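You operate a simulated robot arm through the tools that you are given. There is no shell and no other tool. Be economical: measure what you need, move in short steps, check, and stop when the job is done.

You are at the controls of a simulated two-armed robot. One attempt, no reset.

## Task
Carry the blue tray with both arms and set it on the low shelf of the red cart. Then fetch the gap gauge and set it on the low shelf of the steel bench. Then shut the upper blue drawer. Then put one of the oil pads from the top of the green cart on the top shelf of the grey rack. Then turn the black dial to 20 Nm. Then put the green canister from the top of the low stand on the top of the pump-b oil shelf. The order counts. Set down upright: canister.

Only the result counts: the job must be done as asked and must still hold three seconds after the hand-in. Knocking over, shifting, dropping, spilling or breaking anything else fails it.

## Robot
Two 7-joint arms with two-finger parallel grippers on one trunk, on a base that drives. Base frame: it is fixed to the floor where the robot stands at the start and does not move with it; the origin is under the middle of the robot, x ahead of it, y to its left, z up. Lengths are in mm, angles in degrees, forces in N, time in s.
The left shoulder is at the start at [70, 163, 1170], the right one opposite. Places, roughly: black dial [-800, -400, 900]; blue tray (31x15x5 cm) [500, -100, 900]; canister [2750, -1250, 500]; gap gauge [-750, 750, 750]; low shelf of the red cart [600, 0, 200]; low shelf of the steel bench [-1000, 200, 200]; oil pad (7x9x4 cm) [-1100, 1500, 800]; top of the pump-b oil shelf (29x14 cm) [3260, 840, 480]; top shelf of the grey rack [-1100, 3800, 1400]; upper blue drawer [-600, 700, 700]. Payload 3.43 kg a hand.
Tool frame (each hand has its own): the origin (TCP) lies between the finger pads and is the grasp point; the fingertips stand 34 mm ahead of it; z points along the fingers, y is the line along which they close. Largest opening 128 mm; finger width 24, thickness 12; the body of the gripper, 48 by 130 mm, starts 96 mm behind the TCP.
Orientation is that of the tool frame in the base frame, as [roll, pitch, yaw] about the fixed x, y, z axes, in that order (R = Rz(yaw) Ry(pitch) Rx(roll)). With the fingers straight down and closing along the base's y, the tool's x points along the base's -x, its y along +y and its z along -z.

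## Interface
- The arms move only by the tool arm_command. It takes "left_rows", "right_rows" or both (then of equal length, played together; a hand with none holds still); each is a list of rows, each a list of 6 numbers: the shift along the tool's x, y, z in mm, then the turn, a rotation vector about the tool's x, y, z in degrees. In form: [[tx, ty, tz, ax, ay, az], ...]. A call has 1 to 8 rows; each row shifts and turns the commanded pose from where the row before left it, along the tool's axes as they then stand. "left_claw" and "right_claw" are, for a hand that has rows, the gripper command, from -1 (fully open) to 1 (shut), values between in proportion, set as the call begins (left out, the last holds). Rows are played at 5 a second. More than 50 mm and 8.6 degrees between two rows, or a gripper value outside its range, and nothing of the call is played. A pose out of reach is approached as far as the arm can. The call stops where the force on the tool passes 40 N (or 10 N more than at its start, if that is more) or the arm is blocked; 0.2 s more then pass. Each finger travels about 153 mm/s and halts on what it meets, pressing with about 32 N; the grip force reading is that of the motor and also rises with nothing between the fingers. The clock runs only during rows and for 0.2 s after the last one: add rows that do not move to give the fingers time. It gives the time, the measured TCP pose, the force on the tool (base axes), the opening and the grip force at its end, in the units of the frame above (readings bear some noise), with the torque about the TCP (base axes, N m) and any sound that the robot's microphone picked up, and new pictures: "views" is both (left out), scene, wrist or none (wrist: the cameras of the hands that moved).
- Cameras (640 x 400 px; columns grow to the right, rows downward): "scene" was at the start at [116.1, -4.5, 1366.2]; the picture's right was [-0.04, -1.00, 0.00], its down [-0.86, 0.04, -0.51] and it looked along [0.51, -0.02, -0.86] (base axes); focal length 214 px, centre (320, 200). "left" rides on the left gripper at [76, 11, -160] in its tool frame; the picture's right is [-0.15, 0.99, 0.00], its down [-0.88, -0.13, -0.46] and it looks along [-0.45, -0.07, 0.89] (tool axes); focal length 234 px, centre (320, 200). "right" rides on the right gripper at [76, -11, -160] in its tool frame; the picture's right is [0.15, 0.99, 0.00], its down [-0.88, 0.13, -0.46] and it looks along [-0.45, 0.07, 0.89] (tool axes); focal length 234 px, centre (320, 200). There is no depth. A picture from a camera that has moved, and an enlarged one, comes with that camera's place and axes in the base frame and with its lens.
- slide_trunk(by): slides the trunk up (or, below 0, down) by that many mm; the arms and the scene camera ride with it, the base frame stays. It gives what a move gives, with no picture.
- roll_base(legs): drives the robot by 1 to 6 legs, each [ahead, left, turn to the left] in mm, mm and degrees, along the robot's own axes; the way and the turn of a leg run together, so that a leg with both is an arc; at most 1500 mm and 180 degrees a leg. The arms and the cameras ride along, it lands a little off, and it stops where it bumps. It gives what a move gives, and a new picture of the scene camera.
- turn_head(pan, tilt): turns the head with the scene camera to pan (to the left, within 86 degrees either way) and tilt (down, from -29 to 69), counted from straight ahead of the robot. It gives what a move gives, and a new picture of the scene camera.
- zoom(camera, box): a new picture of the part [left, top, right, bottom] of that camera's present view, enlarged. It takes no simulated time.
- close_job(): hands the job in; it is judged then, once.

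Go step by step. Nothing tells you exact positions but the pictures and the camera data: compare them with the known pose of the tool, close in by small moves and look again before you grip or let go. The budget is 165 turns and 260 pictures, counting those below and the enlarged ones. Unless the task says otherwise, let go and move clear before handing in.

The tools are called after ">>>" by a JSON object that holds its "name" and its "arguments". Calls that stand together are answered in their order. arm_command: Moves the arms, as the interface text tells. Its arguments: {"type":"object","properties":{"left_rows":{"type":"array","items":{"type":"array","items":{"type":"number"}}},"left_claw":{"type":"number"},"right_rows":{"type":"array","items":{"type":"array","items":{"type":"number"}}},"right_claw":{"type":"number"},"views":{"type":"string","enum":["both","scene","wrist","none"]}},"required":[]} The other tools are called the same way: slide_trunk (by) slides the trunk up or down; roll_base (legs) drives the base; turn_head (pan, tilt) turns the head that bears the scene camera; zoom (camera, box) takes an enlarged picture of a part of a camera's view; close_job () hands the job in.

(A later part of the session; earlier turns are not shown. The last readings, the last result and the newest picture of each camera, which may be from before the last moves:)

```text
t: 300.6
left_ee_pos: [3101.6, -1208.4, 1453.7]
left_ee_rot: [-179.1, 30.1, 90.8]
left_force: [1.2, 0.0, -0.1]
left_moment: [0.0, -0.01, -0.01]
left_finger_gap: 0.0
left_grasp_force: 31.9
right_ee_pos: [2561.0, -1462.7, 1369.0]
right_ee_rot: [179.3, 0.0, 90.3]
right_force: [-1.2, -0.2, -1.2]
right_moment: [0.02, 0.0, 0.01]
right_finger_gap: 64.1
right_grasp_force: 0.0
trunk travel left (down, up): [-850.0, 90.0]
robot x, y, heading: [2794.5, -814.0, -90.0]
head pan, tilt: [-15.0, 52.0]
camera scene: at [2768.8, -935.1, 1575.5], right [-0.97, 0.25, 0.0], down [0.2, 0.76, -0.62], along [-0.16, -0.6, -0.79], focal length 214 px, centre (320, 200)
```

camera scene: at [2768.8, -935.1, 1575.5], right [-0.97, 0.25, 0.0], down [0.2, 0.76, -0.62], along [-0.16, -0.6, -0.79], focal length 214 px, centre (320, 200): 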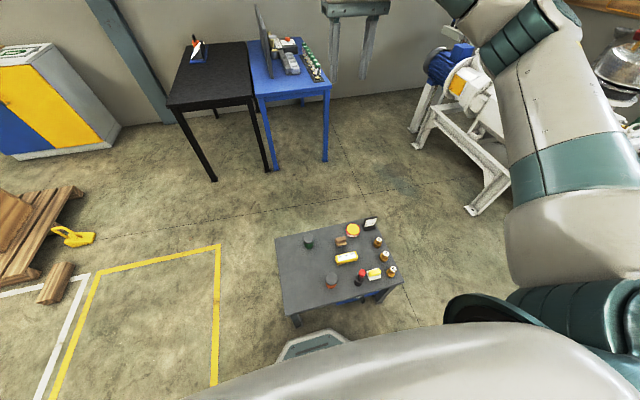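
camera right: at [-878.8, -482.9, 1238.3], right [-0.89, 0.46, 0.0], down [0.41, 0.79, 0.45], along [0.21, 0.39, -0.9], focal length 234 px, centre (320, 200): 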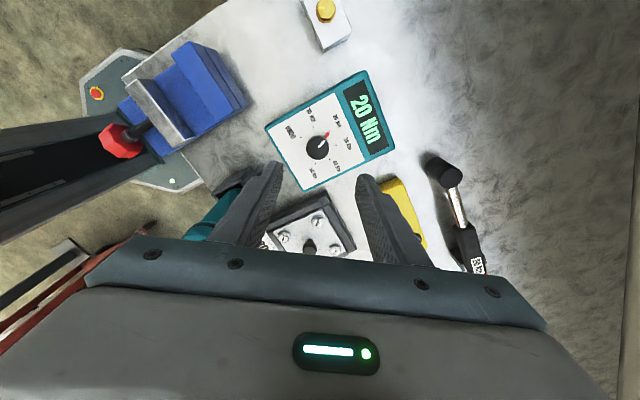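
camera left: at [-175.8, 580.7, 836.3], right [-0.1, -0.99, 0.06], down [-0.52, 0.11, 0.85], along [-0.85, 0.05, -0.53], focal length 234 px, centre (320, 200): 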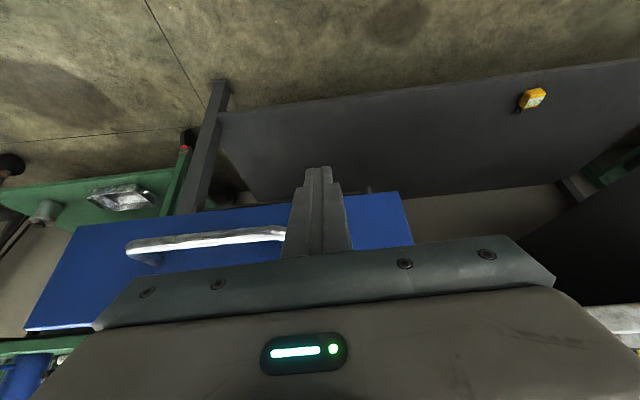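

Triangulation puts the canister at about [2685, -1484, 486]. I'll adjust the base, lower the arm and trunk, and look from the wrist.

>>> {"name": "roll_base", "arguments": {"legs": [[12, 115, 0]]}}

>>> {"name": "arm_command", "arguments": {"right_rows": [[0, 0, 42, 0, 0, 0], [0, 0, 42, 0, 0, 0], [0, 0, 42, 0, 0, 0], [0, 0, 42, 0, 0, 0], [0, 0, 42, 0, 0, 0]], "right_claw": -0.6, "views": "none"}}

>>> {"name": "slide_trunk", "arguments": {"by": -400}}

>>> {"name": "zoom", "arguments": {"camera": "right", "box": [0, 0, 640, 400]}}

```text
t: 301.8
left_ee_pos: [3210.4, -1220.0, 1454.7]
left_ee_rot: [-179.2, 30.2, 90.6]
left_force: [-0.9, 0.1, 0.2]
left_moment: [-0.01, -0.02, 0.02]
left_finger_gap: 0.0
left_grasp_force: 32.2
right_ee_pos: [2667.9, -1473.8, 1367.4]
right_ee_rot: [179.2, 0.0, 89.9]
right_force: [0.3, 0.3, 0.4]
right_moment: [0.01, -0.05, -0.01]
right_finger_gap: 64.0
right_grasp_force: 0.1
trunk travel left (down, up): [-850.0, 90.0]
robot x, y, heading: [2904.5, -819.2, -90.0]
head pan, tilt: [-15.0, 52.0]
camera scene: at [2877.7, -946.2, 1575.5], right [-0.97, 0.26, 0.0], down [0.2, 0.76, -0.62], along [-0.16, -0.59, -0.79], focal length 214 px, centre (320, 200)
```

scene: 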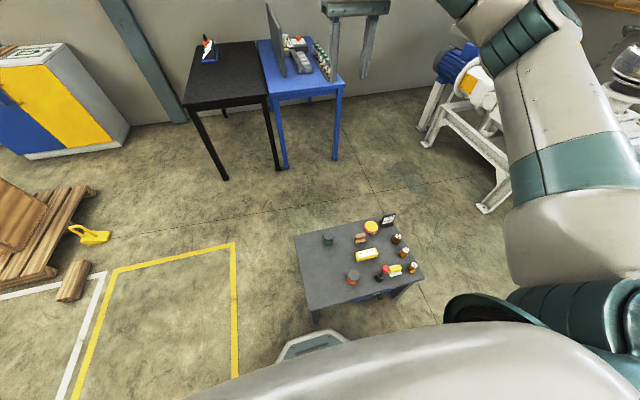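

```text
t: 303.0
left_ee_pos: [3211.7, -1222.6, 1454.2]
left_ee_rot: [-179.1, 30.0, 90.5]
left_force: [-0.1, 0.6, 0.1]
left_moment: [0.01, 0.0, 0.04]
left_finger_gap: 0.0
left_grasp_force: 31.7
right_ee_pos: [2674.4, -1476.0, 1155.8]
right_ee_rot: [179.2, 0.2, 89.9]
right_force: [0.3, -0.6, -0.2]
right_moment: [0.0, -0.01, -0.02]
right_finger_gap: 102.6
right_grasp_force: 0.1
trunk travel left (down, up): [-850.0, 90.0]
robot x, y, heading: [2899.6, -822.9, -89.8]
head pan, tilt: [-15.0, 52.0]
```

```text
t: 306.8
left_ee_pos: [3212.9, -1221.2, 1053.1]
left_ee_rot: [-179.0, 30.0, 90.5]
left_force: [0.2, 0.1, 0.3]
left_moment: [-0.03, 0.01, -0.03]
left_finger_gap: 0.1
left_grasp_force: 32.1
right_ee_pos: [2675.4, -1474.4, 757.7]
right_ee_rot: [179.2, 0.2, 90.0]
right_force: [0.4, -0.1, -0.1]
right_moment: [-0.01, 0.02, -0.01]
right_finger_gap: 102.8
right_grasp_force: 0.0
trunk travel left (down, up): [-450.0, 490.0]
robot x, y, heading: [2904.9, -819.1, -89.8]
head pan, tilt: [-15.0, 52.0]
```

```text
1.00 times, centred on (320, 200) of right (not enlarged: the box is as wide or as high as the picture)
camera zoom: at [2663.7, -1398.0, 918.0], right [0.99, 0.15, 0.01], down [0.12, -0.88, 0.46], along [0.08, -0.45, -0.89], focal length 234 px, centre (320, 200)
```

zoom: 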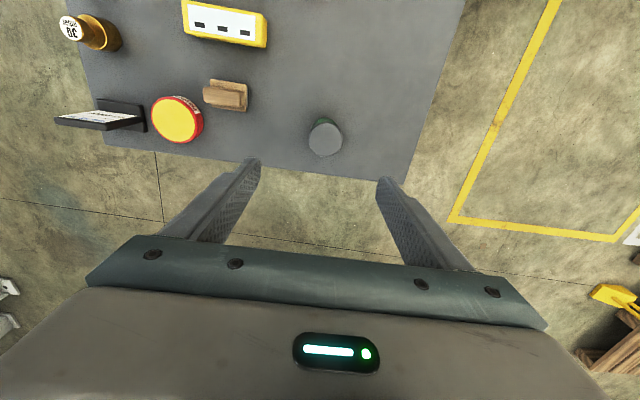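

>>> {"name": "arm_command", "arguments": {"right_rows": [[-6, 15, 0, 0, 0, 0]], "views": "none"}}

>>> {"name": "slide_trunk", "arguments": {"by": -130}}

>>> {"name": "zoom", "arguments": {"camera": "right", "box": [200, 60, 440, 220]}}

```text
t: 307.2
left_ee_pos: [3213.7, -1221.0, 1052.5]
left_ee_rot: [-179.0, 30.0, 90.7]
left_force: [0.8, 0.6, 0.5]
left_moment: [0.0, -0.01, -0.02]
left_finger_gap: 0.0
left_grasp_force: 32.2
right_ee_pos: [2691.6, -1480.0, 757.5]
right_ee_rot: [179.4, 0.0, 89.9]
right_force: [0.7, -0.1, 0.2]
right_moment: [-0.02, 0.03, 0.0]
right_finger_gap: 102.4
right_grasp_force: 0.0
trunk travel left (down, up): [-450.0, 490.0]
robot x, y, heading: [2901.5, -820.1, -89.8]
head pan, tilt: [-15.0, 52.0]
```

```text
t: 308.8
left_ee_pos: [3213.9, -1219.3, 923.4]
left_ee_rot: [-179.0, 30.1, 90.7]
left_force: [-0.2, 0.7, 0.1]
left_moment: [-0.02, -0.03, -0.01]
left_finger_gap: 0.0
left_grasp_force: 32.0
right_ee_pos: [2690.6, -1480.7, 627.7]
right_ee_rot: [179.3, 0.0, 90.1]
right_force: [-0.2, 0.0, -0.2]
right_moment: [0.0, 0.0, 0.0]
right_finger_gap: 102.3
right_grasp_force: 0.0
trunk travel left (down, up): [-320.0, 620.0]
robot x, y, heading: [2906.5, -820.4, -89.9]
head pan, tilt: [-15.0, 52.0]
```

```text
2.50 times, centred on (320, 140) of right
camera zoom: at [2678.7, -1404.4, 788.3], right [0.99, 0.15, 0.01], down [0.12, -0.88, 0.46], along [0.08, -0.45, -0.89], focal length 585 px, centre (320, 350)
```

zoom: 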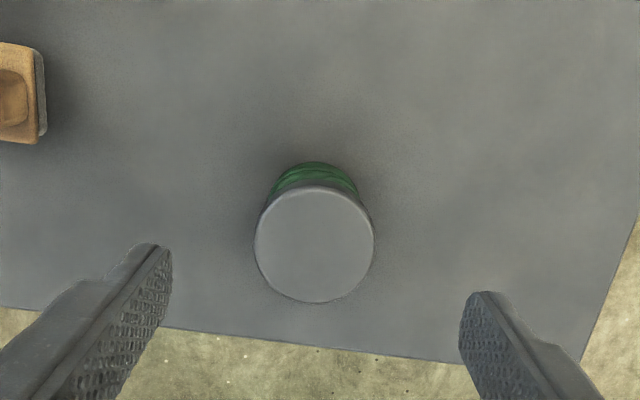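

>>> {"name": "slide_trunk", "arguments": {"by": -50}}

>>> {"name": "zoom", "arguments": {"camera": "right", "box": [200, 80, 440, 240]}}

```text
t: 309.7
left_ee_pos: [3214.5, -1220.7, 872.5]
left_ee_rot: [-179.0, 30.1, 90.6]
left_force: [0.5, -0.2, -0.2]
left_moment: [0.0, -0.01, -0.01]
left_finger_gap: 0.0
left_grasp_force: 31.9
right_ee_pos: [2690.6, -1480.9, 577.5]
right_ee_rot: [179.3, 0.0, 89.9]
right_force: [0.0, 0.5, 0.8]
right_moment: [-0.03, -0.01, 0.0]
right_finger_gap: 102.5
right_grasp_force: 0.0
trunk travel left (down, up): [-270.0, 670.0]
robot x, y, heading: [2901.9, -822.4, -89.8]
head pan, tilt: [-15.0, 52.0]
```

```text
2.50 times, centred on (320, 160) of right
camera zoom: at [2678.7, -1404.3, 738.3], right [0.99, 0.15, 0.01], down [0.12, -0.88, 0.46], along [0.08, -0.45, -0.89], focal length 585 px, centre (320, 300)
```

zoom: 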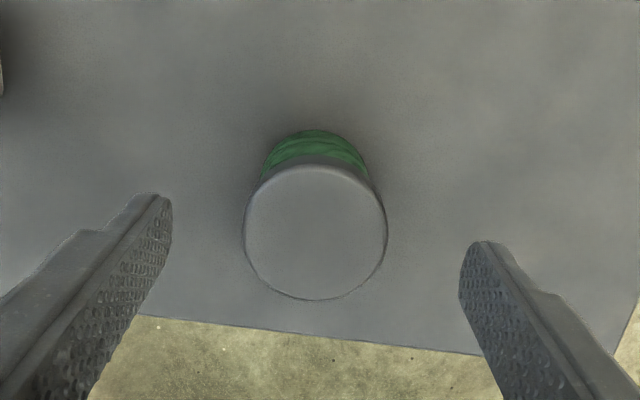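

The lid top is about z 510, centre [2693, -1489], diameter 59 mm. I'll centre and lower around it.

>>> {"name": "arm_command", "arguments": {"right_rows": [[-8, 2, 0, 0, 0, 0]], "views": "none"}}

>>> {"name": "slide_trunk", "arguments": {"by": -70}}

>>> {"name": "slide_trunk", "arguments": {"by": -14}}

>>> {"name": "zoom", "arguments": {"camera": "right", "box": [180, 80, 460, 260]}}

```text
t: 310.1
left_ee_pos: [3213.0, -1220.1, 874.1]
left_ee_rot: [-179.0, 30.0, 90.6]
left_force: [-0.5, -0.5, -0.8]
left_moment: [-0.01, 0.02, 0.0]
left_finger_gap: 0.1
left_grasp_force: 31.8
right_ee_pos: [2692.4, -1487.7, 577.8]
right_ee_rot: [179.4, 0.0, 89.9]
right_force: [0.2, 0.2, 0.4]
right_moment: [0.02, -0.04, 0.04]
right_finger_gap: 102.3
right_grasp_force: 0.0
trunk travel left (down, up): [-270.0, 670.0]
robot x, y, heading: [2903.7, -824.0, -89.9]
head pan, tilt: [-15.0, 52.0]
```

```text
t: 311.2
left_ee_pos: [3213.4, -1220.4, 803.2]
left_ee_rot: [-179.0, 30.1, 90.7]
left_force: [-0.2, 0.7, 0.9]
left_moment: [0.01, 0.01, 0.0]
left_finger_gap: 0.0
left_grasp_force: 31.8
right_ee_pos: [2692.2, -1488.9, 508.5]
right_ee_rot: [179.2, 0.1, 90.0]
right_force: [0.0, -0.8, 0.4]
right_moment: [-0.02, 0.0, -0.01]
right_finger_gap: 102.5
right_grasp_force: 0.0
trunk travel left (down, up): [-200.0, 740.0]
robot x, y, heading: [2901.7, -821.1, -90.2]
head pan, tilt: [-15.0, 52.0]
```

```text
t: 311.8
left_ee_pos: [3213.0, -1221.3, 790.6]
left_ee_rot: [-179.0, 30.1, 90.8]
left_force: [0.4, -0.6, 0.0]
left_moment: [0.05, 0.04, 0.01]
left_finger_gap: 0.0
left_grasp_force: 32.2
right_ee_pos: [2692.2, -1487.9, 494.1]
right_ee_rot: [179.3, 0.1, 90.0]
right_force: [0.7, 1.1, -0.1]
right_moment: [0.0, -0.03, 0.02]
right_finger_gap: 102.4
right_grasp_force: 0.0
trunk travel left (down, up): [-186.0, 754.0]
robot x, y, heading: [2900.4, -822.5, -89.8]
head pan, tilt: [-15.0, 52.0]
```

```text
2.22 times, centred on (320, 170) of right
camera zoom: at [2680.7, -1411.8, 654.7], right [0.99, 0.15, 0.01], down [0.12, -0.88, 0.46], along [0.08, -0.45, -0.89], focal length 520 px, centre (320, 267)
```

zoom: 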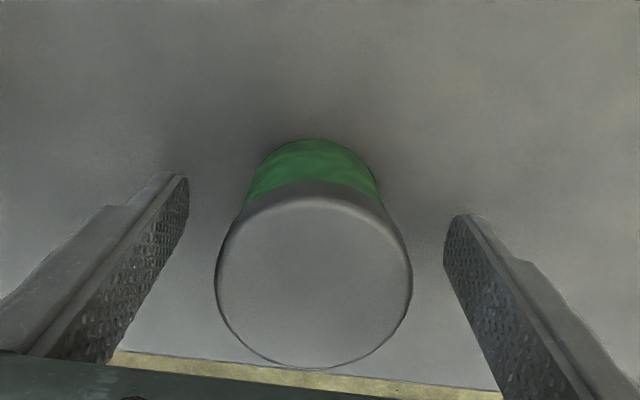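

>>> {"name": "slide_trunk", "arguments": {"by": -8}}

>>> {"name": "arm_command", "arguments": {"right_rows": [[0, 0, 0, 0, 0, 0], [0, 0, 0, 0, 0, 0], [0, 0, 0, 0, 0, 0]], "right_claw": 1, "views": "none"}}

>>> {"name": "slide_trunk", "arguments": {"by": 60}}

>>> {"name": "zoom", "arguments": {"camera": "right", "box": [0, 0, 640, 400]}}

```text
t: 312.4
left_ee_pos: [3214.9, -1220.9, 781.9]
left_ee_rot: [-179.0, 30.1, 90.7]
left_force: [-0.9, -1.0, 0.3]
left_moment: [0.03, -0.02, -0.02]
left_finger_gap: 0.0
left_grasp_force: 31.8
right_ee_pos: [2692.2, -1488.6, 486.8]
right_ee_rot: [179.3, 0.1, 90.0]
right_force: [0.4, 0.0, -0.2]
right_moment: [0.03, 0.0, 0.01]
right_finger_gap: 102.4
right_grasp_force: 0.1
trunk travel left (down, up): [-178.0, 762.0]
robot x, y, heading: [2904.6, -821.2, -89.9]
head pan, tilt: [-15.0, 52.0]
```

```text
t: 313.2
left_ee_pos: [3214.1, -1221.3, 781.4]
left_ee_rot: [-179.0, 30.0, 90.7]
left_force: [0.4, 0.7, -0.6]
left_moment: [-0.02, 0.04, 0.01]
left_finger_gap: 0.0
left_grasp_force: 31.7
right_ee_pos: [2692.7, -1489.0, 487.4]
right_ee_rot: [179.4, 0.2, 90.0]
right_force: [0.1, -0.4, 1.0]
right_moment: [-0.02, 0.0, 0.01]
right_finger_gap: 56.3
right_grasp_force: 31.8
trunk travel left (down, up): [-178.0, 762.0]
robot x, y, heading: [2902.8, -822.2, -90.1]
head pan, tilt: [-15.0, 52.0]
```

```text
t: 314.2
left_ee_pos: [3212.9, -1221.0, 841.6]
left_ee_rot: [-179.0, 30.0, 90.7]
left_force: [-0.2, -0.4, -0.4]
left_moment: [-0.01, 0.01, 0.0]
left_finger_gap: 0.0
left_grasp_force: 31.3
right_ee_pos: [2693.5, -1488.6, 546.1]
right_ee_rot: [179.3, 0.1, 90.0]
right_force: [-0.7, 0.9, -1.9]
right_moment: [0.02, 0.01, -0.01]
right_finger_gap: 56.5
right_grasp_force: 32.2
trunk travel left (down, up): [-238.0, 702.0]
robot x, y, heading: [2900.6, -820.6, -89.5]
head pan, tilt: [-15.0, 52.0]
```

```text
1.00 times, centred on (320, 200) of right (not enlarged: the box is as wide or as high as the picture)
camera zoom: at [2680.7, -1412.1, 706.2], right [0.99, 0.15, 0.01], down [0.12, -0.88, 0.46], along [0.08, -0.45, -0.89], focal length 234 px, centre (320, 200)
```

zoom: 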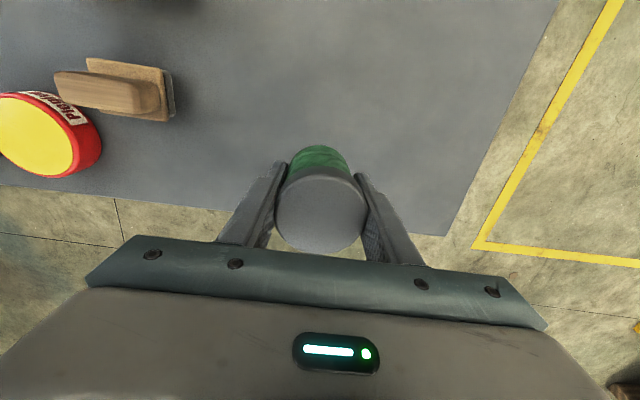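

The canister is lifted cleanly. I'll raise it, turn to face the other side, and look for the pump-b oil shelf.

>>> {"name": "slide_trunk", "arguments": {"by": 400}}

>>> {"name": "roll_base", "arguments": {"legs": [[-120, 0, 0], [0, 0, 175]]}}

>>> {"name": "turn_head", "arguments": {"pan": 0, "tilt": 25}}

```text
t: 318.0
left_ee_pos: [3214.1, -1221.7, 1240.8]
left_ee_rot: [-179.0, 30.0, 90.7]
left_force: [-0.1, 0.4, -0.3]
left_moment: [-0.01, 0.0, 0.03]
left_finger_gap: 0.0
left_grasp_force: 31.6
right_ee_pos: [2692.1, -1488.6, 945.8]
right_ee_rot: [179.4, 0.1, 90.1]
right_force: [-0.2, 0.4, -2.1]
right_moment: [-0.04, 0.01, 0.0]
right_finger_gap: 56.3
right_grasp_force: 32.3
trunk travel left (down, up): [-638.0, 302.0]
robot x, y, heading: [2900.8, -821.8, -89.9]
head pan, tilt: [-15.0, 52.0]
```

```text
t: 326.4
left_ee_pos: [2623.3, -283.2, 1241.5]
left_ee_rot: [-178.9, 30.1, -93.9]
left_force: [-0.4, -0.7, 0.1]
left_moment: [0.01, 0.03, 0.03]
left_finger_gap: 0.0
left_grasp_force: 31.7
right_ee_pos: [3164.4, -54.4, 946.4]
right_ee_rot: [179.3, 0.0, -94.5]
right_force: [0.1, -0.4, -1.5]
right_moment: [0.02, 0.02, 0.03]
right_finger_gap: 56.4
right_grasp_force: 32.1
trunk travel left (down, up): [-638.0, 302.0]
robot x, y, heading: [2904.8, -702.0, 85.7]
head pan, tilt: [-15.0, 52.0]
camera scene: at [2929.1, -584.1, 1363.5], right [0.94, -0.33, 0.0], down [-0.26, -0.74, -0.62], along [0.2, 0.58, -0.79], focal length 214 px, centre (320, 200)
```

scene: 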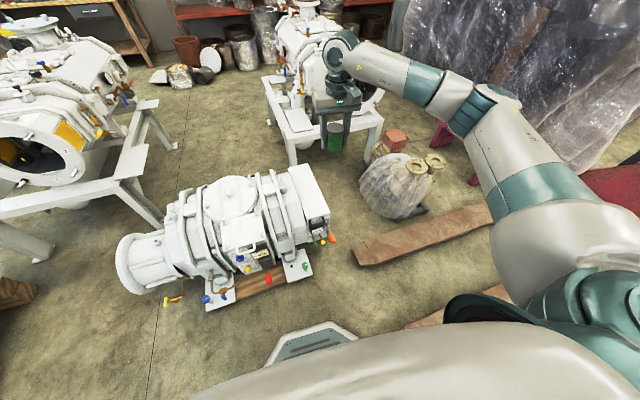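

```text
t: 327.3
left_ee_pos: [2624.2, -280.7, 1240.0]
left_ee_rot: [-179.0, 30.0, -93.9]
left_force: [-0.1, 0.3, -0.3]
left_moment: [-0.03, 0.0, -0.02]
left_finger_gap: 0.0
left_grasp_force: 32.0
right_ee_pos: [3163.6, -55.5, 945.8]
right_ee_rot: [179.4, 0.1, -94.5]
right_force: [-0.1, -1.1, -1.3]
right_moment: [0.0, 0.03, 0.0]
right_finger_gap: 56.4
right_grasp_force: 31.9
trunk travel left (down, up): [-638.0, 302.0]
robot x, y, heading: [2902.4, -702.2, 85.4]
head pan, tilt: [0.0, 25.0]
camera scene: at [2911.4, -563.1, 1403.5], right [1.0, -0.08, 0.0], down [-0.03, -0.42, -0.91], along [0.07, 0.9, -0.42], focal length 214 px, centre (320, 200)
```

scene: 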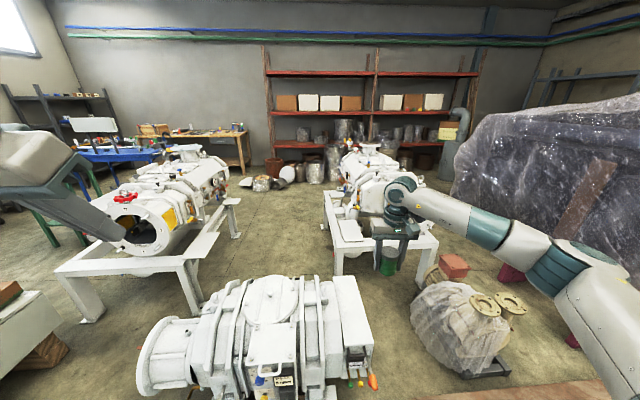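

>>> {"name": "zoom", "arguments": {"camera": "scene", "box": [310, 130, 450, 280]}}

```text
2.67 times, centred on (380, 205) of scene
camera zoom: at [2911.4, -563.1, 1403.5], right [1.0, -0.08, 0.0], down [-0.03, -0.42, -0.91], along [0.07, 0.9, -0.42], focal length 572 px, centre (160, 187)
```

zoom: 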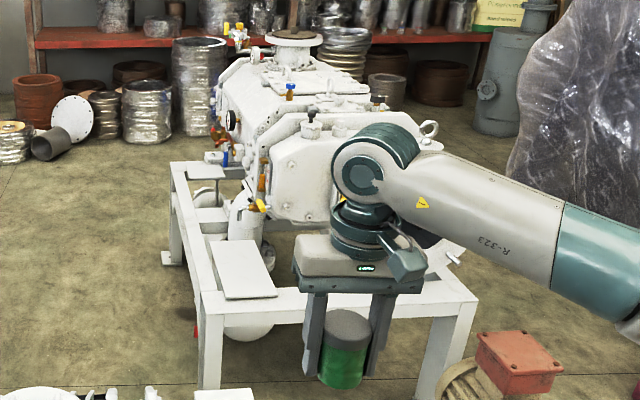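

The shelf plate is on the left side of the far pump at about x 3180–3350, y 695–990, but the pallet machine and the forks block this side. I'll go round by the wall corridor and approach from the north between the pumps.

>>> {"name": "slide_trunk", "arguments": {"by": 285}}

>>> {"name": "roll_base", "arguments": {"legs": [[0, 0, -85.4], [0, -245, 0], [-1450, 0, 0], [-1450, 0, 0], [-130, 0, 0]]}}

```text
t: 330.2
left_ee_pos: [2623.2, -281.7, 1525.9]
left_ee_rot: [-179.1, 30.0, -94.0]
left_force: [0.6, 0.3, 0.2]
left_moment: [0.02, 0.01, -0.02]
left_finger_gap: 0.1
left_grasp_force: 31.6
right_ee_pos: [3163.8, -55.0, 1231.2]
right_ee_rot: [179.3, 0.1, -94.6]
right_force: [0.7, 0.3, -1.1]
right_moment: [0.02, 0.0, 0.03]
right_finger_gap: 56.4
right_grasp_force: 31.7
trunk travel left (down, up): [-923.0, 17.0]
robot x, y, heading: [2904.0, -704.1, 85.6]
head pan, tilt: [0.0, 25.0]
```

```text
t: 335.4
left_ee_pos: [3303.5, -570.2, 1529.3]
left_ee_rot: [-179.4, 30.2, -179.8]
left_force: [-0.3, -2.1, 0.2]
left_moment: [0.08, 0.0, 0.05]
left_finger_gap: 0.0
left_grasp_force: 32.6
right_ee_pos: [3567.8, -1091.3, 1231.3]
right_ee_rot: [179.1, 0.2, 179.7]
right_force: [-0.5, -0.5, -0.9]
right_moment: [0.1, -0.02, 0.01]
right_finger_gap: 56.5
right_grasp_force: 31.7
trunk travel left (down, up): [-923.0, 17.0]
robot x, y, heading: [2903.4, -871.0, -0.4]
head pan, tilt: [0.0, 25.0]
stopped in leg 2: the robot was blocked; the commanded pose is now the measured one
camera scene: at [3042.5, -881.3, 1689.0], right [0.0, -1.0, 0.0], down [-0.42, 0.01, -0.91], along [0.91, 0.0, -0.42], focal length 214 px, centre (320, 200)
```

scene: 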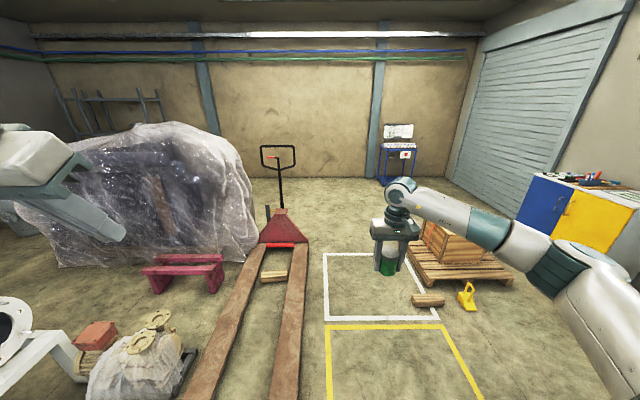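

The base brushed the low stand's side; I'll move away left and retrace the earlier path.

>>> {"name": "roll_base", "arguments": {"legs": [[0, 50, 0.4], [-1400, 0, 0], [0, -110, 0], [-1500, 0, 0], [-120, 0, 0]]}}

>>> {"name": "roll_base", "arguments": {"legs": [[0, 1450, 0], [0, 1350, 0]]}}

```text
t: 351.7
left_ee_pos: [271.3, -599.7, 1524.7]
left_ee_rot: [-179.1, 29.9, -178.9]
left_force: [0.6, -0.4, -0.4]
left_moment: [-0.03, 0.02, 0.01]
left_finger_gap: 0.0
left_grasp_force: 32.0
right_ee_pos: [542.0, -1117.7, 1228.1]
right_ee_rot: [179.3, -0.3, -179.6]
right_force: [0.5, 0.1, -2.2]
right_moment: [0.0, 0.05, 0.01]
right_finger_gap: 56.1
right_grasp_force: 31.6
trunk travel left (down, up): [-923.0, 17.0]
robot x, y, heading: [-132.2, -910.6, 0.5]
head pan, tilt: [0.0, 25.0]
camera scene: at [15.8, -913.6, 1688.1], right [0.01, -1.0, 0.0], down [-0.43, 0.0, -0.9], along [0.9, 0.01, -0.43], focal length 214 px, centre (320, 200)
```

scene: 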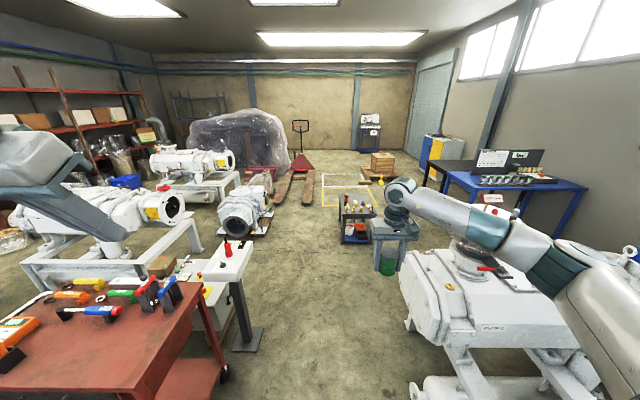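

```text
t: 365.2
left_ee_pos: [243.1, 2196.0, 1526.8]
left_ee_rot: [-179.1, 30.1, -179.1]
left_force: [-0.4, 0.0, -0.4]
left_moment: [-0.02, 0.02, 0.04]
left_finger_gap: 0.0
left_grasp_force: 32.1
right_ee_pos: [514.7, 1676.9, 1229.9]
right_ee_rot: [179.4, 0.0, -179.7]
right_force: [-1.2, 0.7, -1.2]
right_moment: [0.01, -0.01, 0.02]
right_finger_gap: 56.2
right_grasp_force: 32.5
trunk travel left (down, up): [-923.0, 17.0]
robot x, y, heading: [-151.7, 1883.8, 0.5]
head pan, tilt: [0.0, 25.0]
camera scene: at [-12.6, 1882.2, 1688.6], right [0.01, -1.0, 0.0], down [-0.42, 0.0, -0.91], along [0.91, 0.01, -0.42], focal length 214 px, centre (320, 200)
```

scene: 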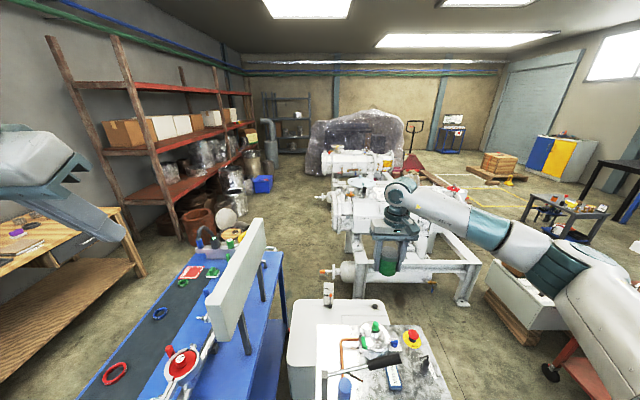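

The route looks open: past the blue cart at y about 3150, then east. Continuing.

>>> {"name": "roll_base", "arguments": {"legs": [[-180, 0, -0.5], [0, 1270, 0], [880, 0, 0], [850, 0, 0]]}}

```text
t: 381.0
left_ee_pos: [1842.1, 3365.0, 1527.2]
left_ee_rot: [-179.1, 30.1, 178.0]
left_force: [-0.9, 0.8, 0.2]
left_moment: [-0.04, -0.01, 0.0]
left_finger_gap: 0.1
left_grasp_force: 31.5
right_ee_pos: [2087.0, 2833.6, 1230.8]
right_ee_rot: [179.4, 0.1, 177.5]
right_force: [-0.1, -0.2, -1.0]
right_moment: [-0.01, -0.03, 0.01]
right_finger_gap: 56.2
right_grasp_force: 32.0
trunk travel left (down, up): [-923.0, 17.0]
robot x, y, heading: [1432.0, 3075.8, -2.4]
head pan, tilt: [0.0, 25.0]
camera scene: at [1570.7, 3065.3, 1688.8], right [-0.04, -1.0, 0.0], down [-0.42, 0.02, -0.91], along [0.91, -0.04, -0.42], focal length 214 px, centre (320, 200)
```

scene: 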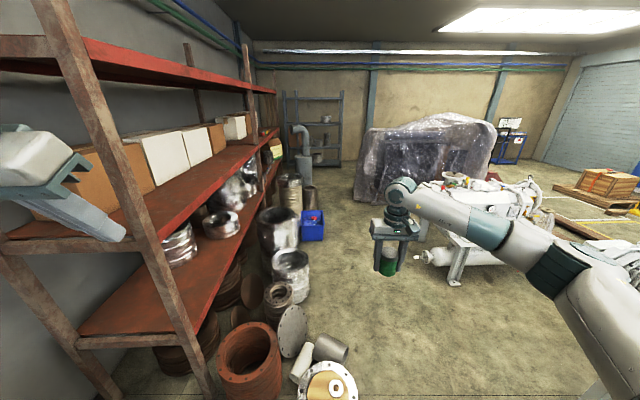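

>>> {"name": "roll_base", "arguments": {"legs": [[0, -590, 2.4], [1170, 0, 0], [0, -700, 0]]}}

>>> {"name": "turn_head", "arguments": {"pan": -45, "tilt": 42}}

```text
t: 383.9
left_ee_pos: [1823.1, 2870.8, 1528.0]
left_ee_rot: [-179.2, 30.0, 179.0]
left_force: [-0.2, 0.5, 0.8]
left_moment: [0.0, -0.01, 0.03]
left_finger_gap: 0.0
left_grasp_force: 31.6
right_ee_pos: [2077.5, 2345.2, 1230.5]
right_ee_rot: [179.3, -0.1, 178.6]
right_force: [0.3, 0.2, 0.0]
right_moment: [0.03, 0.02, -0.02]
right_finger_gap: 56.3
right_grasp_force: 32.3
trunk travel left (down, up): [-923.0, 17.0]
robot x, y, heading: [1416.2, 2575.0, -1.2]
head pan, tilt: [0.0, 25.0]
stopped in leg 1: the robot was blocked; the commanded pose is now the measured one
camera scene: at [1557.3, 2565.9, 1688.7], right [-0.02, -1.0, 0.0], down [-0.42, 0.01, -0.91], along [0.91, -0.02, -0.42], focal length 214 px, centre (320, 200)
```

scene: 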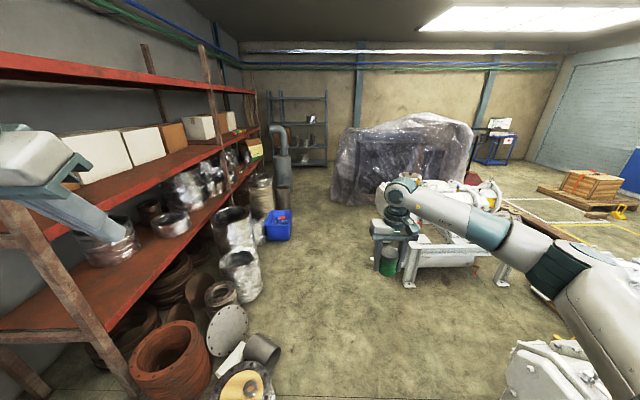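

```text
t: 385.0
left_ee_pos: [1823.5, 2875.1, 1526.5]
left_ee_rot: [-178.9, 30.2, 179.2]
left_force: [0.1, -0.1, 0.0]
left_moment: [-0.02, -0.05, -0.04]
left_finger_gap: 0.1
left_grasp_force: 32.2
right_ee_pos: [2077.5, 2348.3, 1230.9]
right_ee_rot: [179.4, 0.1, 178.6]
right_force: [0.0, -0.6, -1.1]
right_moment: [-0.03, 0.01, 0.01]
right_finger_gap: 56.1
right_grasp_force: 31.9
trunk travel left (down, up): [-923.0, 17.0]
robot x, y, heading: [1418.1, 2571.8, -1.6]
head pan, tilt: [-45.0, 42.0]
camera scene: at [1523.6, 2511.1, 1662.5], right [-0.72, -0.69, 0.0], down [-0.46, 0.48, -0.74], along [0.51, -0.54, -0.67], focal length 214 px, centre (320, 200)
```

scene: 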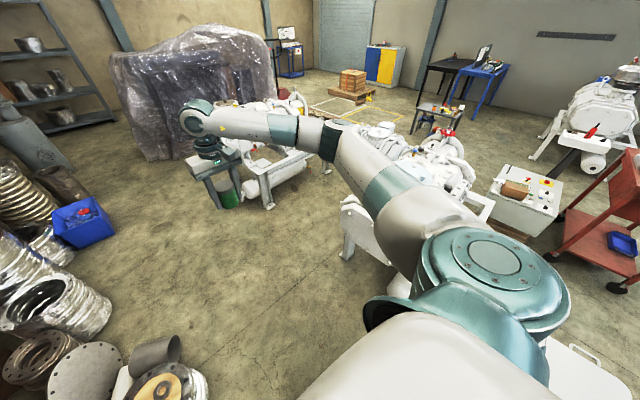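

>>> {"name": "roll_base", "arguments": {"legs": [[0, 12, 1.5], [1190, 0, 0], [0, -800, 0]]}}

>>> {"name": "turn_head", "arguments": {"pan": -40, "tilt": 40}}

```text
t: 389.0
left_ee_pos: [2383.8, 2910.2, 1528.7]
left_ee_rot: [-179.3, 30.3, -171.7]
left_force: [0.3, 0.0, -0.3]
left_moment: [0.01, -0.02, 0.07]
left_finger_gap: 0.0
left_grasp_force: 32.2
right_ee_pos: [2720.9, 2431.4, 1232.3]
right_ee_rot: [179.2, 0.0, -172.1]
right_force: [0.9, -0.3, -0.8]
right_moment: [0.03, -0.02, 0.0]
right_finger_gap: 55.9
right_grasp_force: 31.8
trunk travel left (down, up): [-923.0, 17.0]
robot x, y, heading: [2035.6, 2551.1, 8.0]
head pan, tilt: [-45.0, 42.0]
stopped in leg 2: the robot was blocked; the commanded pose is now the measured one
camera scene: at [2146.2, 2502.8, 1662.6], right [-0.6, -0.8, 0.0], down [-0.53, 0.4, -0.74], along [0.59, -0.45, -0.67], focal length 214 px, centre (320, 200)
```

scene: 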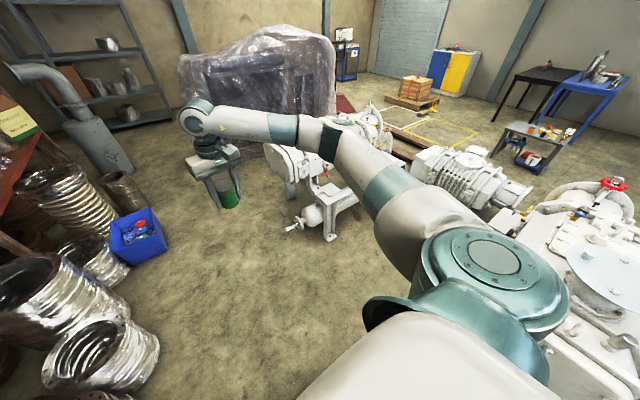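

```text
t: 389.7
left_ee_pos: [2386.5, 2911.2, 1528.5]
left_ee_rot: [-179.2, 30.1, -171.6]
left_force: [0.6, -0.1, -0.1]
left_moment: [0.02, -0.01, -0.01]
left_finger_gap: 0.2
left_grasp_force: 31.7
right_ee_pos: [2724.0, 2433.4, 1231.3]
right_ee_rot: [179.4, 0.1, -172.1]
right_force: [-0.2, -0.8, -1.2]
right_moment: [0.0, -0.05, -0.03]
right_finger_gap: 56.2
right_grasp_force: 32.0
trunk travel left (down, up): [-923.0, 17.0]
robot x, y, heading: [2037.9, 2556.3, 8.1]
head pan, tilt: [-40.0, 40.0]
camera scene: at [2154.4, 2510.2, 1665.4], right [-0.53, -0.85, 0.0], down [-0.54, 0.34, -0.77], along [0.65, -0.41, -0.64], focal length 214 px, centre (320, 200)
```

scene: 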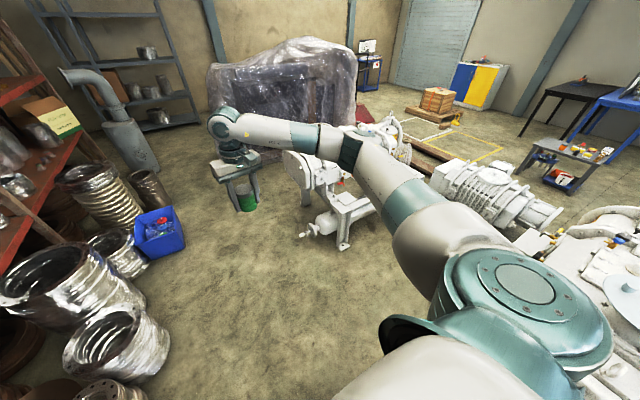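

The base bumped again and turned slightly. I'll look down at both sides before moving on.

>>> {"name": "turn_head", "arguments": {"pan": 35, "tilt": 62}}

>>> {"name": "turn_head", "arguments": {"pan": -80, "tilt": 62}}

```text
t: 391.2
left_ee_pos: [2388.1, 2913.2, 1526.0]
left_ee_rot: [-179.2, 30.1, -171.6]
left_force: [-0.5, -0.3, -0.1]
left_moment: [0.01, 0.06, -0.02]
left_finger_gap: 0.0
left_grasp_force: 31.9
right_ee_pos: [2725.2, 2434.8, 1229.4]
right_ee_rot: [179.4, -0.1, -172.3]
right_force: [1.0, -0.8, -1.6]
right_moment: [0.04, 0.02, 0.02]
right_finger_gap: 55.9
right_grasp_force: 32.1
trunk travel left (down, up): [-923.0, 17.0]
robot x, y, heading: [2035.5, 2553.2, 8.3]
head pan, tilt: [35.0, 62.0]
camera scene: at [2131.5, 2600.8, 1636.2], right [0.68, -0.73, 0.0], down [-0.65, -0.6, -0.47], along [0.34, 0.32, -0.88], focal length 214 px, centre (320, 200)
```

scene: 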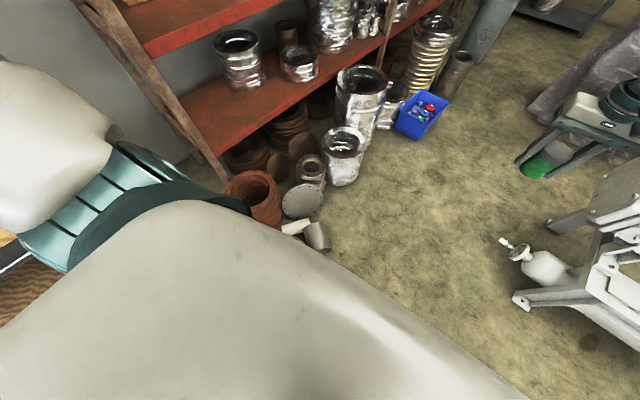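

```text
t: 393.1
left_ee_pos: [2387.6, 2914.7, 1526.7]
left_ee_rot: [-179.2, 30.1, -171.5]
left_force: [0.4, -0.2, 0.1]
left_moment: [0.0, 0.04, -0.04]
left_finger_gap: 0.0
left_grasp_force: 32.4
right_ee_pos: [2725.4, 2434.3, 1230.2]
right_ee_rot: [179.4, 0.0, -172.2]
right_force: [0.1, 0.4, -0.5]
right_moment: [0.01, 0.03, 0.0]
right_finger_gap: 56.1
right_grasp_force: 31.9
trunk travel left (down, up): [-923.0, 17.0]
robot x, y, heading: [2036.9, 2553.1, 7.8]
head pan, tilt: [-80.0, 62.0]
camera scene: at [2103.7, 2495.7, 1636.3], right [-0.95, -0.31, 0.0], down [-0.27, 0.84, -0.47], along [0.14, -0.45, -0.88], focal length 214 px, centre (320, 200)
```

scene: 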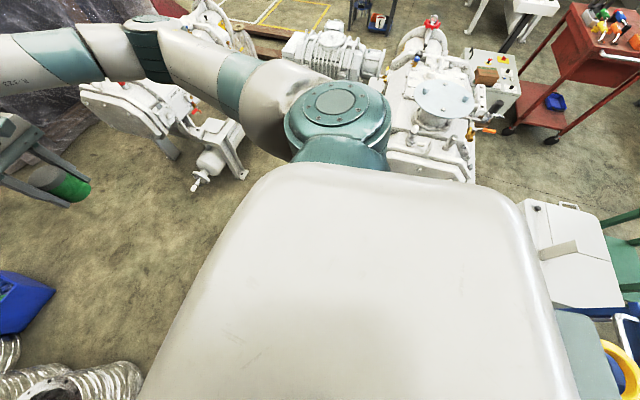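

The base has touched the flange on its front left; the right side is clear. I'll straighten, retract the hand a little, and move away to the right, then on to the lane between the pumps.

>>> {"name": "arm_command", "arguments": {"right_rows": [[40, 0, -15, 0, 0, 0], [40, 0, -15, 0, 0, 0], [40, 0, -15, 0, 0, 0], [40, 0, -15, 0, 0, 0]], "views": "none"}}

>>> {"name": "roll_base", "arguments": {"legs": [[0, -200, 0], [0, 0, -8], [590, 0, 0]]}}

>>> {"name": "turn_head", "arguments": {"pan": -50, "tilt": 45}}

```text
t: 394.1
left_ee_pos: [2387.7, 2913.2, 1526.4]
left_ee_rot: [-179.2, 30.2, -171.7]
left_force: [0.3, -0.2, -1.1]
left_moment: [0.02, 0.01, 0.0]
left_finger_gap: 0.1
left_grasp_force: 32.2
right_ee_pos: [2562.6, 2411.2, 1290.0]
right_ee_rot: [179.4, 0.1, -172.1]
right_force: [-0.4, 0.4, -0.6]
right_moment: [0.0, -0.01, 0.0]
right_finger_gap: 56.0
right_grasp_force: 31.9
trunk travel left (down, up): [-923.0, 17.0]
robot x, y, heading: [2037.2, 2552.9, 8.1]
head pan, tilt: [-80.0, 62.0]
```

```text
t: 399.3
left_ee_pos: [3061.6, 2657.0, 1526.9]
left_ee_rot: [-179.2, 30.2, 180.0]
left_force: [0.5, 0.0, -0.9]
left_moment: [0.06, 0.0, -0.02]
left_finger_gap: 0.2
left_grasp_force: 32.4
right_ee_pos: [3160.0, 2134.7, 1291.2]
right_ee_rot: [179.4, 0.2, 179.2]
right_force: [0.0, 0.2, -1.1]
right_moment: [-0.01, -0.03, 0.04]
right_finger_gap: 56.4
right_grasp_force: 32.4
trunk travel left (down, up): [-923.0, 17.0]
robot x, y, heading: [2660.9, 2348.1, -0.5]
head pan, tilt: [-80.0, 62.0]
camera scene: at [2716.7, 2286.0, 1636.4], right [-0.99, -0.16, 0.0], down [-0.14, 0.87, -0.47], along [0.08, -0.46, -0.88], focal length 214 px, centre (320, 200)
```

scene: 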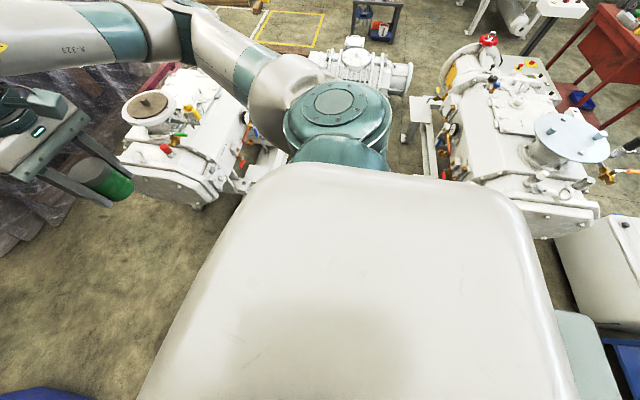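

```text
t: 400.2
left_ee_pos: [3062.8, 2657.0, 1527.4]
left_ee_rot: [-179.2, 30.0, 179.8]
left_force: [-0.2, 0.6, 0.1]
left_moment: [-0.01, -0.02, -0.01]
left_finger_gap: 0.1
left_grasp_force: 31.6
right_ee_pos: [3162.8, 2134.5, 1289.2]
right_ee_rot: [179.4, 0.0, 179.2]
right_force: [-0.2, -0.4, -1.1]
right_moment: [-0.01, 0.0, 0.02]
right_finger_gap: 56.2
right_grasp_force: 31.9
trunk travel left (down, up): [-923.0, 17.0]
robot x, y, heading: [2662.1, 2351.0, -0.5]
head pan, tilt: [-50.0, 45.0]
camera scene: at [2760.2, 2286.7, 1657.9], right [-0.77, -0.63, 0.0], down [-0.45, 0.55, -0.71], along [0.45, -0.55, -0.71], focal length 214 px, centre (320, 200)
```

scene: 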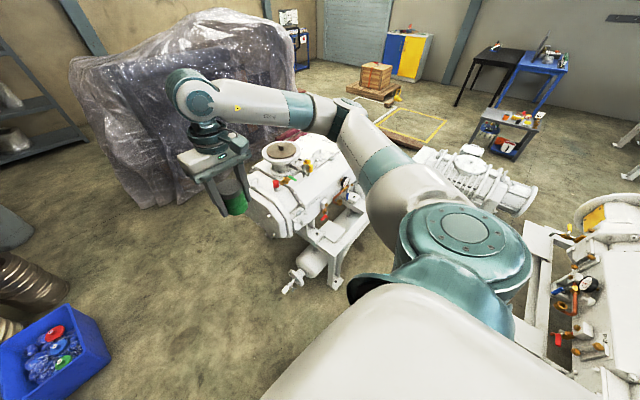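

The lane between the pumps is wide enough. I'm moving south along it to come abreast of the oil shelf.

>>> {"name": "roll_base", "arguments": {"legs": [[40, 0, 0.5], [0, -1340, 0]]}}

>>> {"name": "turn_head", "arguments": {"pan": -25, "tilt": 50}}

```text
t: 407.4
left_ee_pos: [3097.5, 1318.0, 1525.4]
left_ee_rot: [-179.1, 30.1, -179.7]
left_force: [0.2, -0.3, -0.8]
left_moment: [-0.01, 0.02, 0.0]
left_finger_gap: 0.0
left_grasp_force: 31.7
right_ee_pos: [3200.4, 797.0, 1289.2]
right_ee_rot: [179.4, -0.1, 179.7]
right_force: [0.7, -0.4, -0.7]
right_moment: [0.01, 0.0, 0.02]
right_finger_gap: 56.3
right_grasp_force: 32.5
trunk travel left (down, up): [-923.0, 17.0]
robot x, y, heading: [2694.3, 1011.7, -0.3]
head pan, tilt: [-50.0, 45.0]
camera scene: at [2797.1, 945.8, 1658.1], right [-0.77, -0.64, 0.0], down [-0.45, 0.54, -0.71], along [0.45, -0.54, -0.71], focal length 214 px, centre (320, 200)
```

scene: 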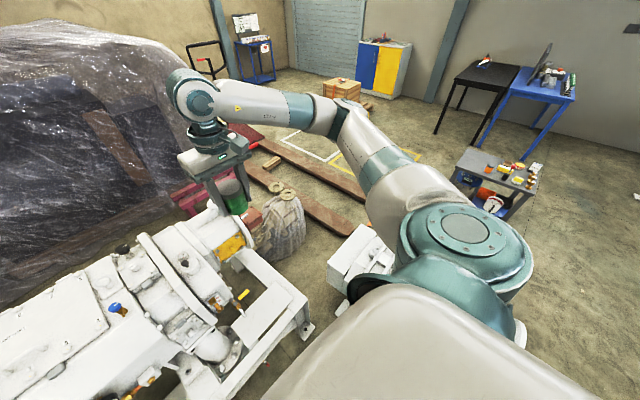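

```text
t: 408.3
left_ee_pos: [3097.0, 1316.9, 1527.1]
left_ee_rot: [-179.2, 30.1, -179.7]
left_force: [-0.2, 0.2, -0.6]
left_moment: [-0.01, -0.01, -0.01]
left_finger_gap: 0.1
left_grasp_force: 32.1
right_ee_pos: [3200.5, 794.7, 1288.5]
right_ee_rot: [179.3, 0.0, 179.8]
right_force: [-0.5, 1.1, -1.0]
right_moment: [0.02, -0.02, 0.01]
right_finger_gap: 56.0
right_grasp_force: 32.0
trunk travel left (down, up): [-923.0, 17.0]
robot x, y, heading: [2696.5, 1009.9, -0.3]
head pan, tilt: [-25.0, 50.0]
camera scene: at [2814.6, 974.1, 1651.1], right [-0.43, -0.9, 0.0], down [-0.69, 0.33, -0.64], along [0.58, -0.27, -0.77], focal length 214 px, centre (320, 200)
```

scene: 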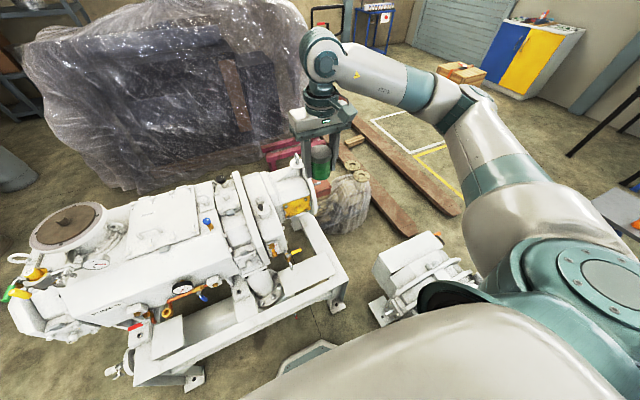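

The oil shelf plate is right in front, about [3270, 840, 480]. I'll lower 400 mm, extend the hand over it and check with the wrist camera.

>>> {"name": "slide_trunk", "arguments": {"by": -400}}

>>> {"name": "arm_command", "arguments": {"right_rows": [[-32, 0, 0, 0, 0, 0], [-32, 0, 0, 0, 0, 0]], "views": "both"}}

```text
t: 412.1
left_ee_pos: [3096.2, 1318.4, 1127.5]
left_ee_rot: [-179.3, 30.1, -179.9]
left_force: [-0.4, 0.0, -0.2]
left_moment: [-0.03, 0.02, 0.01]
left_finger_gap: 0.1
left_grasp_force: 31.8
right_ee_pos: [3199.0, 795.9, 890.0]
right_ee_rot: [179.4, -0.1, 179.8]
right_force: [0.0, 0.2, -1.1]
right_moment: [0.01, 0.01, -0.02]
right_finger_gap: 56.1
right_grasp_force: 32.3
trunk travel left (down, up): [-523.0, 417.0]
robot x, y, heading: [2696.4, 1009.8, -0.3]
head pan, tilt: [-25.0, 50.0]
```

```text
t: 412.8
left_ee_pos: [3096.1, 1318.0, 1125.4]
left_ee_rot: [-179.2, 30.1, -179.8]
left_force: [0.1, -0.7, -1.1]
left_moment: [0.0, 0.0, -0.01]
left_finger_gap: 0.1
left_grasp_force: 31.8
right_ee_pos: [3261.7, 795.5, 888.1]
right_ee_rot: [179.4, 0.0, 179.7]
right_force: [1.4, 0.2, -1.6]
right_moment: [0.03, -0.01, 0.0]
right_finger_gap: 56.1
right_grasp_force: 31.9
trunk travel left (down, up): [-523.0, 417.0]
robot x, y, heading: [2694.7, 1009.6, -0.1]
head pan, tilt: [-25.0, 50.0]
camera scene: at [2815.0, 974.8, 1251.1], right [-0.43, -0.91, 0.0], down [-0.69, 0.33, -0.64], along [0.58, -0.27, -0.77], focal length 214 px, centre (320, 200)
camera right: at [3188.2, 782.9, 1049.3], right [-0.14, 0.99, 0.01], down [0.88, 0.12, 0.46], along [0.45, 0.07, -0.89], focal length 234 px, centre (320, 200)
```

scene: 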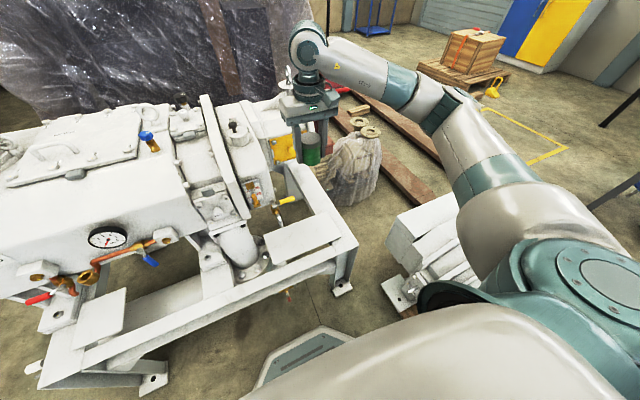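
right: 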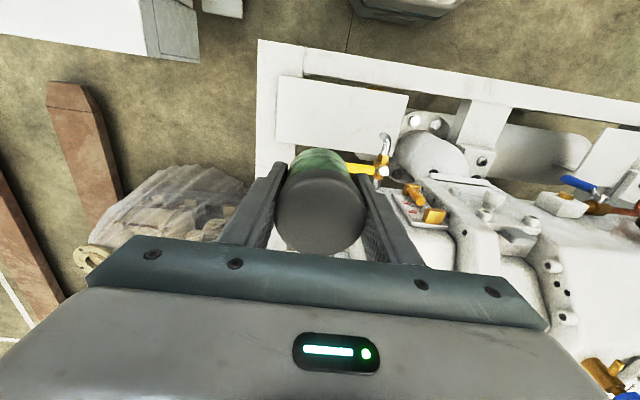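

The wrist view shows the plate from y 695 to 985, x 3190 to 3330, free at the near end. I'll shift to y 770 and lower to just above it.

>>> {"name": "arm_command", "arguments": {"right_rows": [[2, -25, 0, 0, 0, 0]], "views": "none"}}

>>> {"name": "slide_trunk", "arguments": {"by": -310}}

>>> {"name": "zoom", "arguments": {"camera": "right", "box": [120, 20, 520, 270]}}

>>> {"name": "zoom", "arguments": {"camera": "scene", "box": [200, 80, 420, 260]}}

```text
t: 413.1
left_ee_pos: [3096.4, 1315.9, 1127.2]
left_ee_rot: [-179.3, 30.2, -179.8]
left_force: [-0.4, -1.1, 0.6]
left_moment: [0.01, 0.02, 0.03]
left_finger_gap: 0.0
left_grasp_force: 32.0
right_ee_pos: [3260.8, 769.6, 889.0]
right_ee_rot: [179.3, -0.1, 179.8]
right_force: [0.2, -0.4, -1.0]
right_moment: [0.01, 0.03, -0.04]
right_finger_gap: 56.1
right_grasp_force: 32.3
trunk travel left (down, up): [-523.0, 417.0]
robot x, y, heading: [2695.3, 1008.1, -0.4]
head pan, tilt: [-25.0, 50.0]
```

```text
t: 416.2
left_ee_pos: [3096.0, 1317.5, 816.2]
left_ee_rot: [-179.1, 30.3, -179.8]
left_force: [0.2, 0.0, -1.0]
left_moment: [0.01, 0.02, 0.02]
left_finger_gap: 0.0
left_grasp_force: 31.8
right_ee_pos: [3261.4, 770.8, 578.8]
right_ee_rot: [179.4, 0.0, 179.7]
right_force: [-0.3, -0.8, -2.0]
right_moment: [-0.02, 0.0, -0.02]
right_finger_gap: 56.2
right_grasp_force: 32.2
trunk travel left (down, up): [-213.0, 727.0]
robot x, y, heading: [2695.7, 1006.1, -0.2]
head pan, tilt: [-25.0, 50.0]
```

```text
1.60 times, centred on (320, 145) of right
camera zoom: at [3186.0, 758.5, 739.3], right [-0.14, 0.99, 0.01], down [0.88, 0.12, 0.46], along [0.45, 0.07, -0.89], focal length 375 px, centre (320, 288)
```

zoom: 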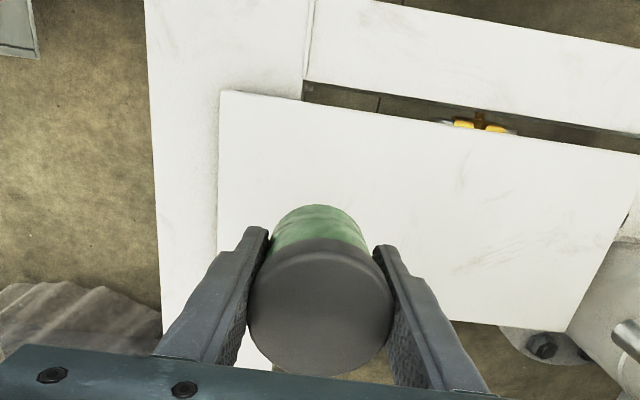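

```text
2.22 times, centred on (310, 170) of scene
camera zoom: at [2814.4, 974.6, 941.2], right [-0.43, -0.91, 0.0], down [-0.69, 0.33, -0.64], along [0.58, -0.27, -0.77], focal length 477 px, centre (342, 267)
```

zoom: 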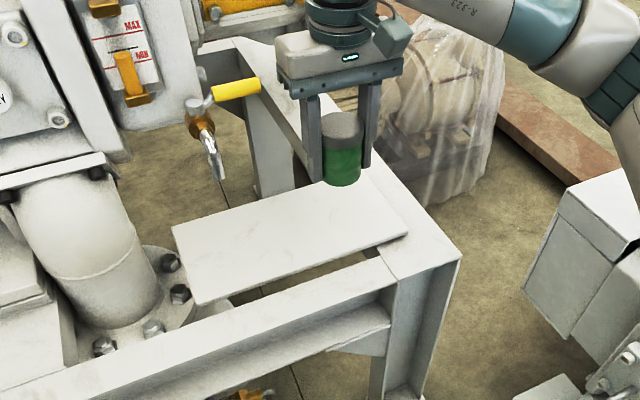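

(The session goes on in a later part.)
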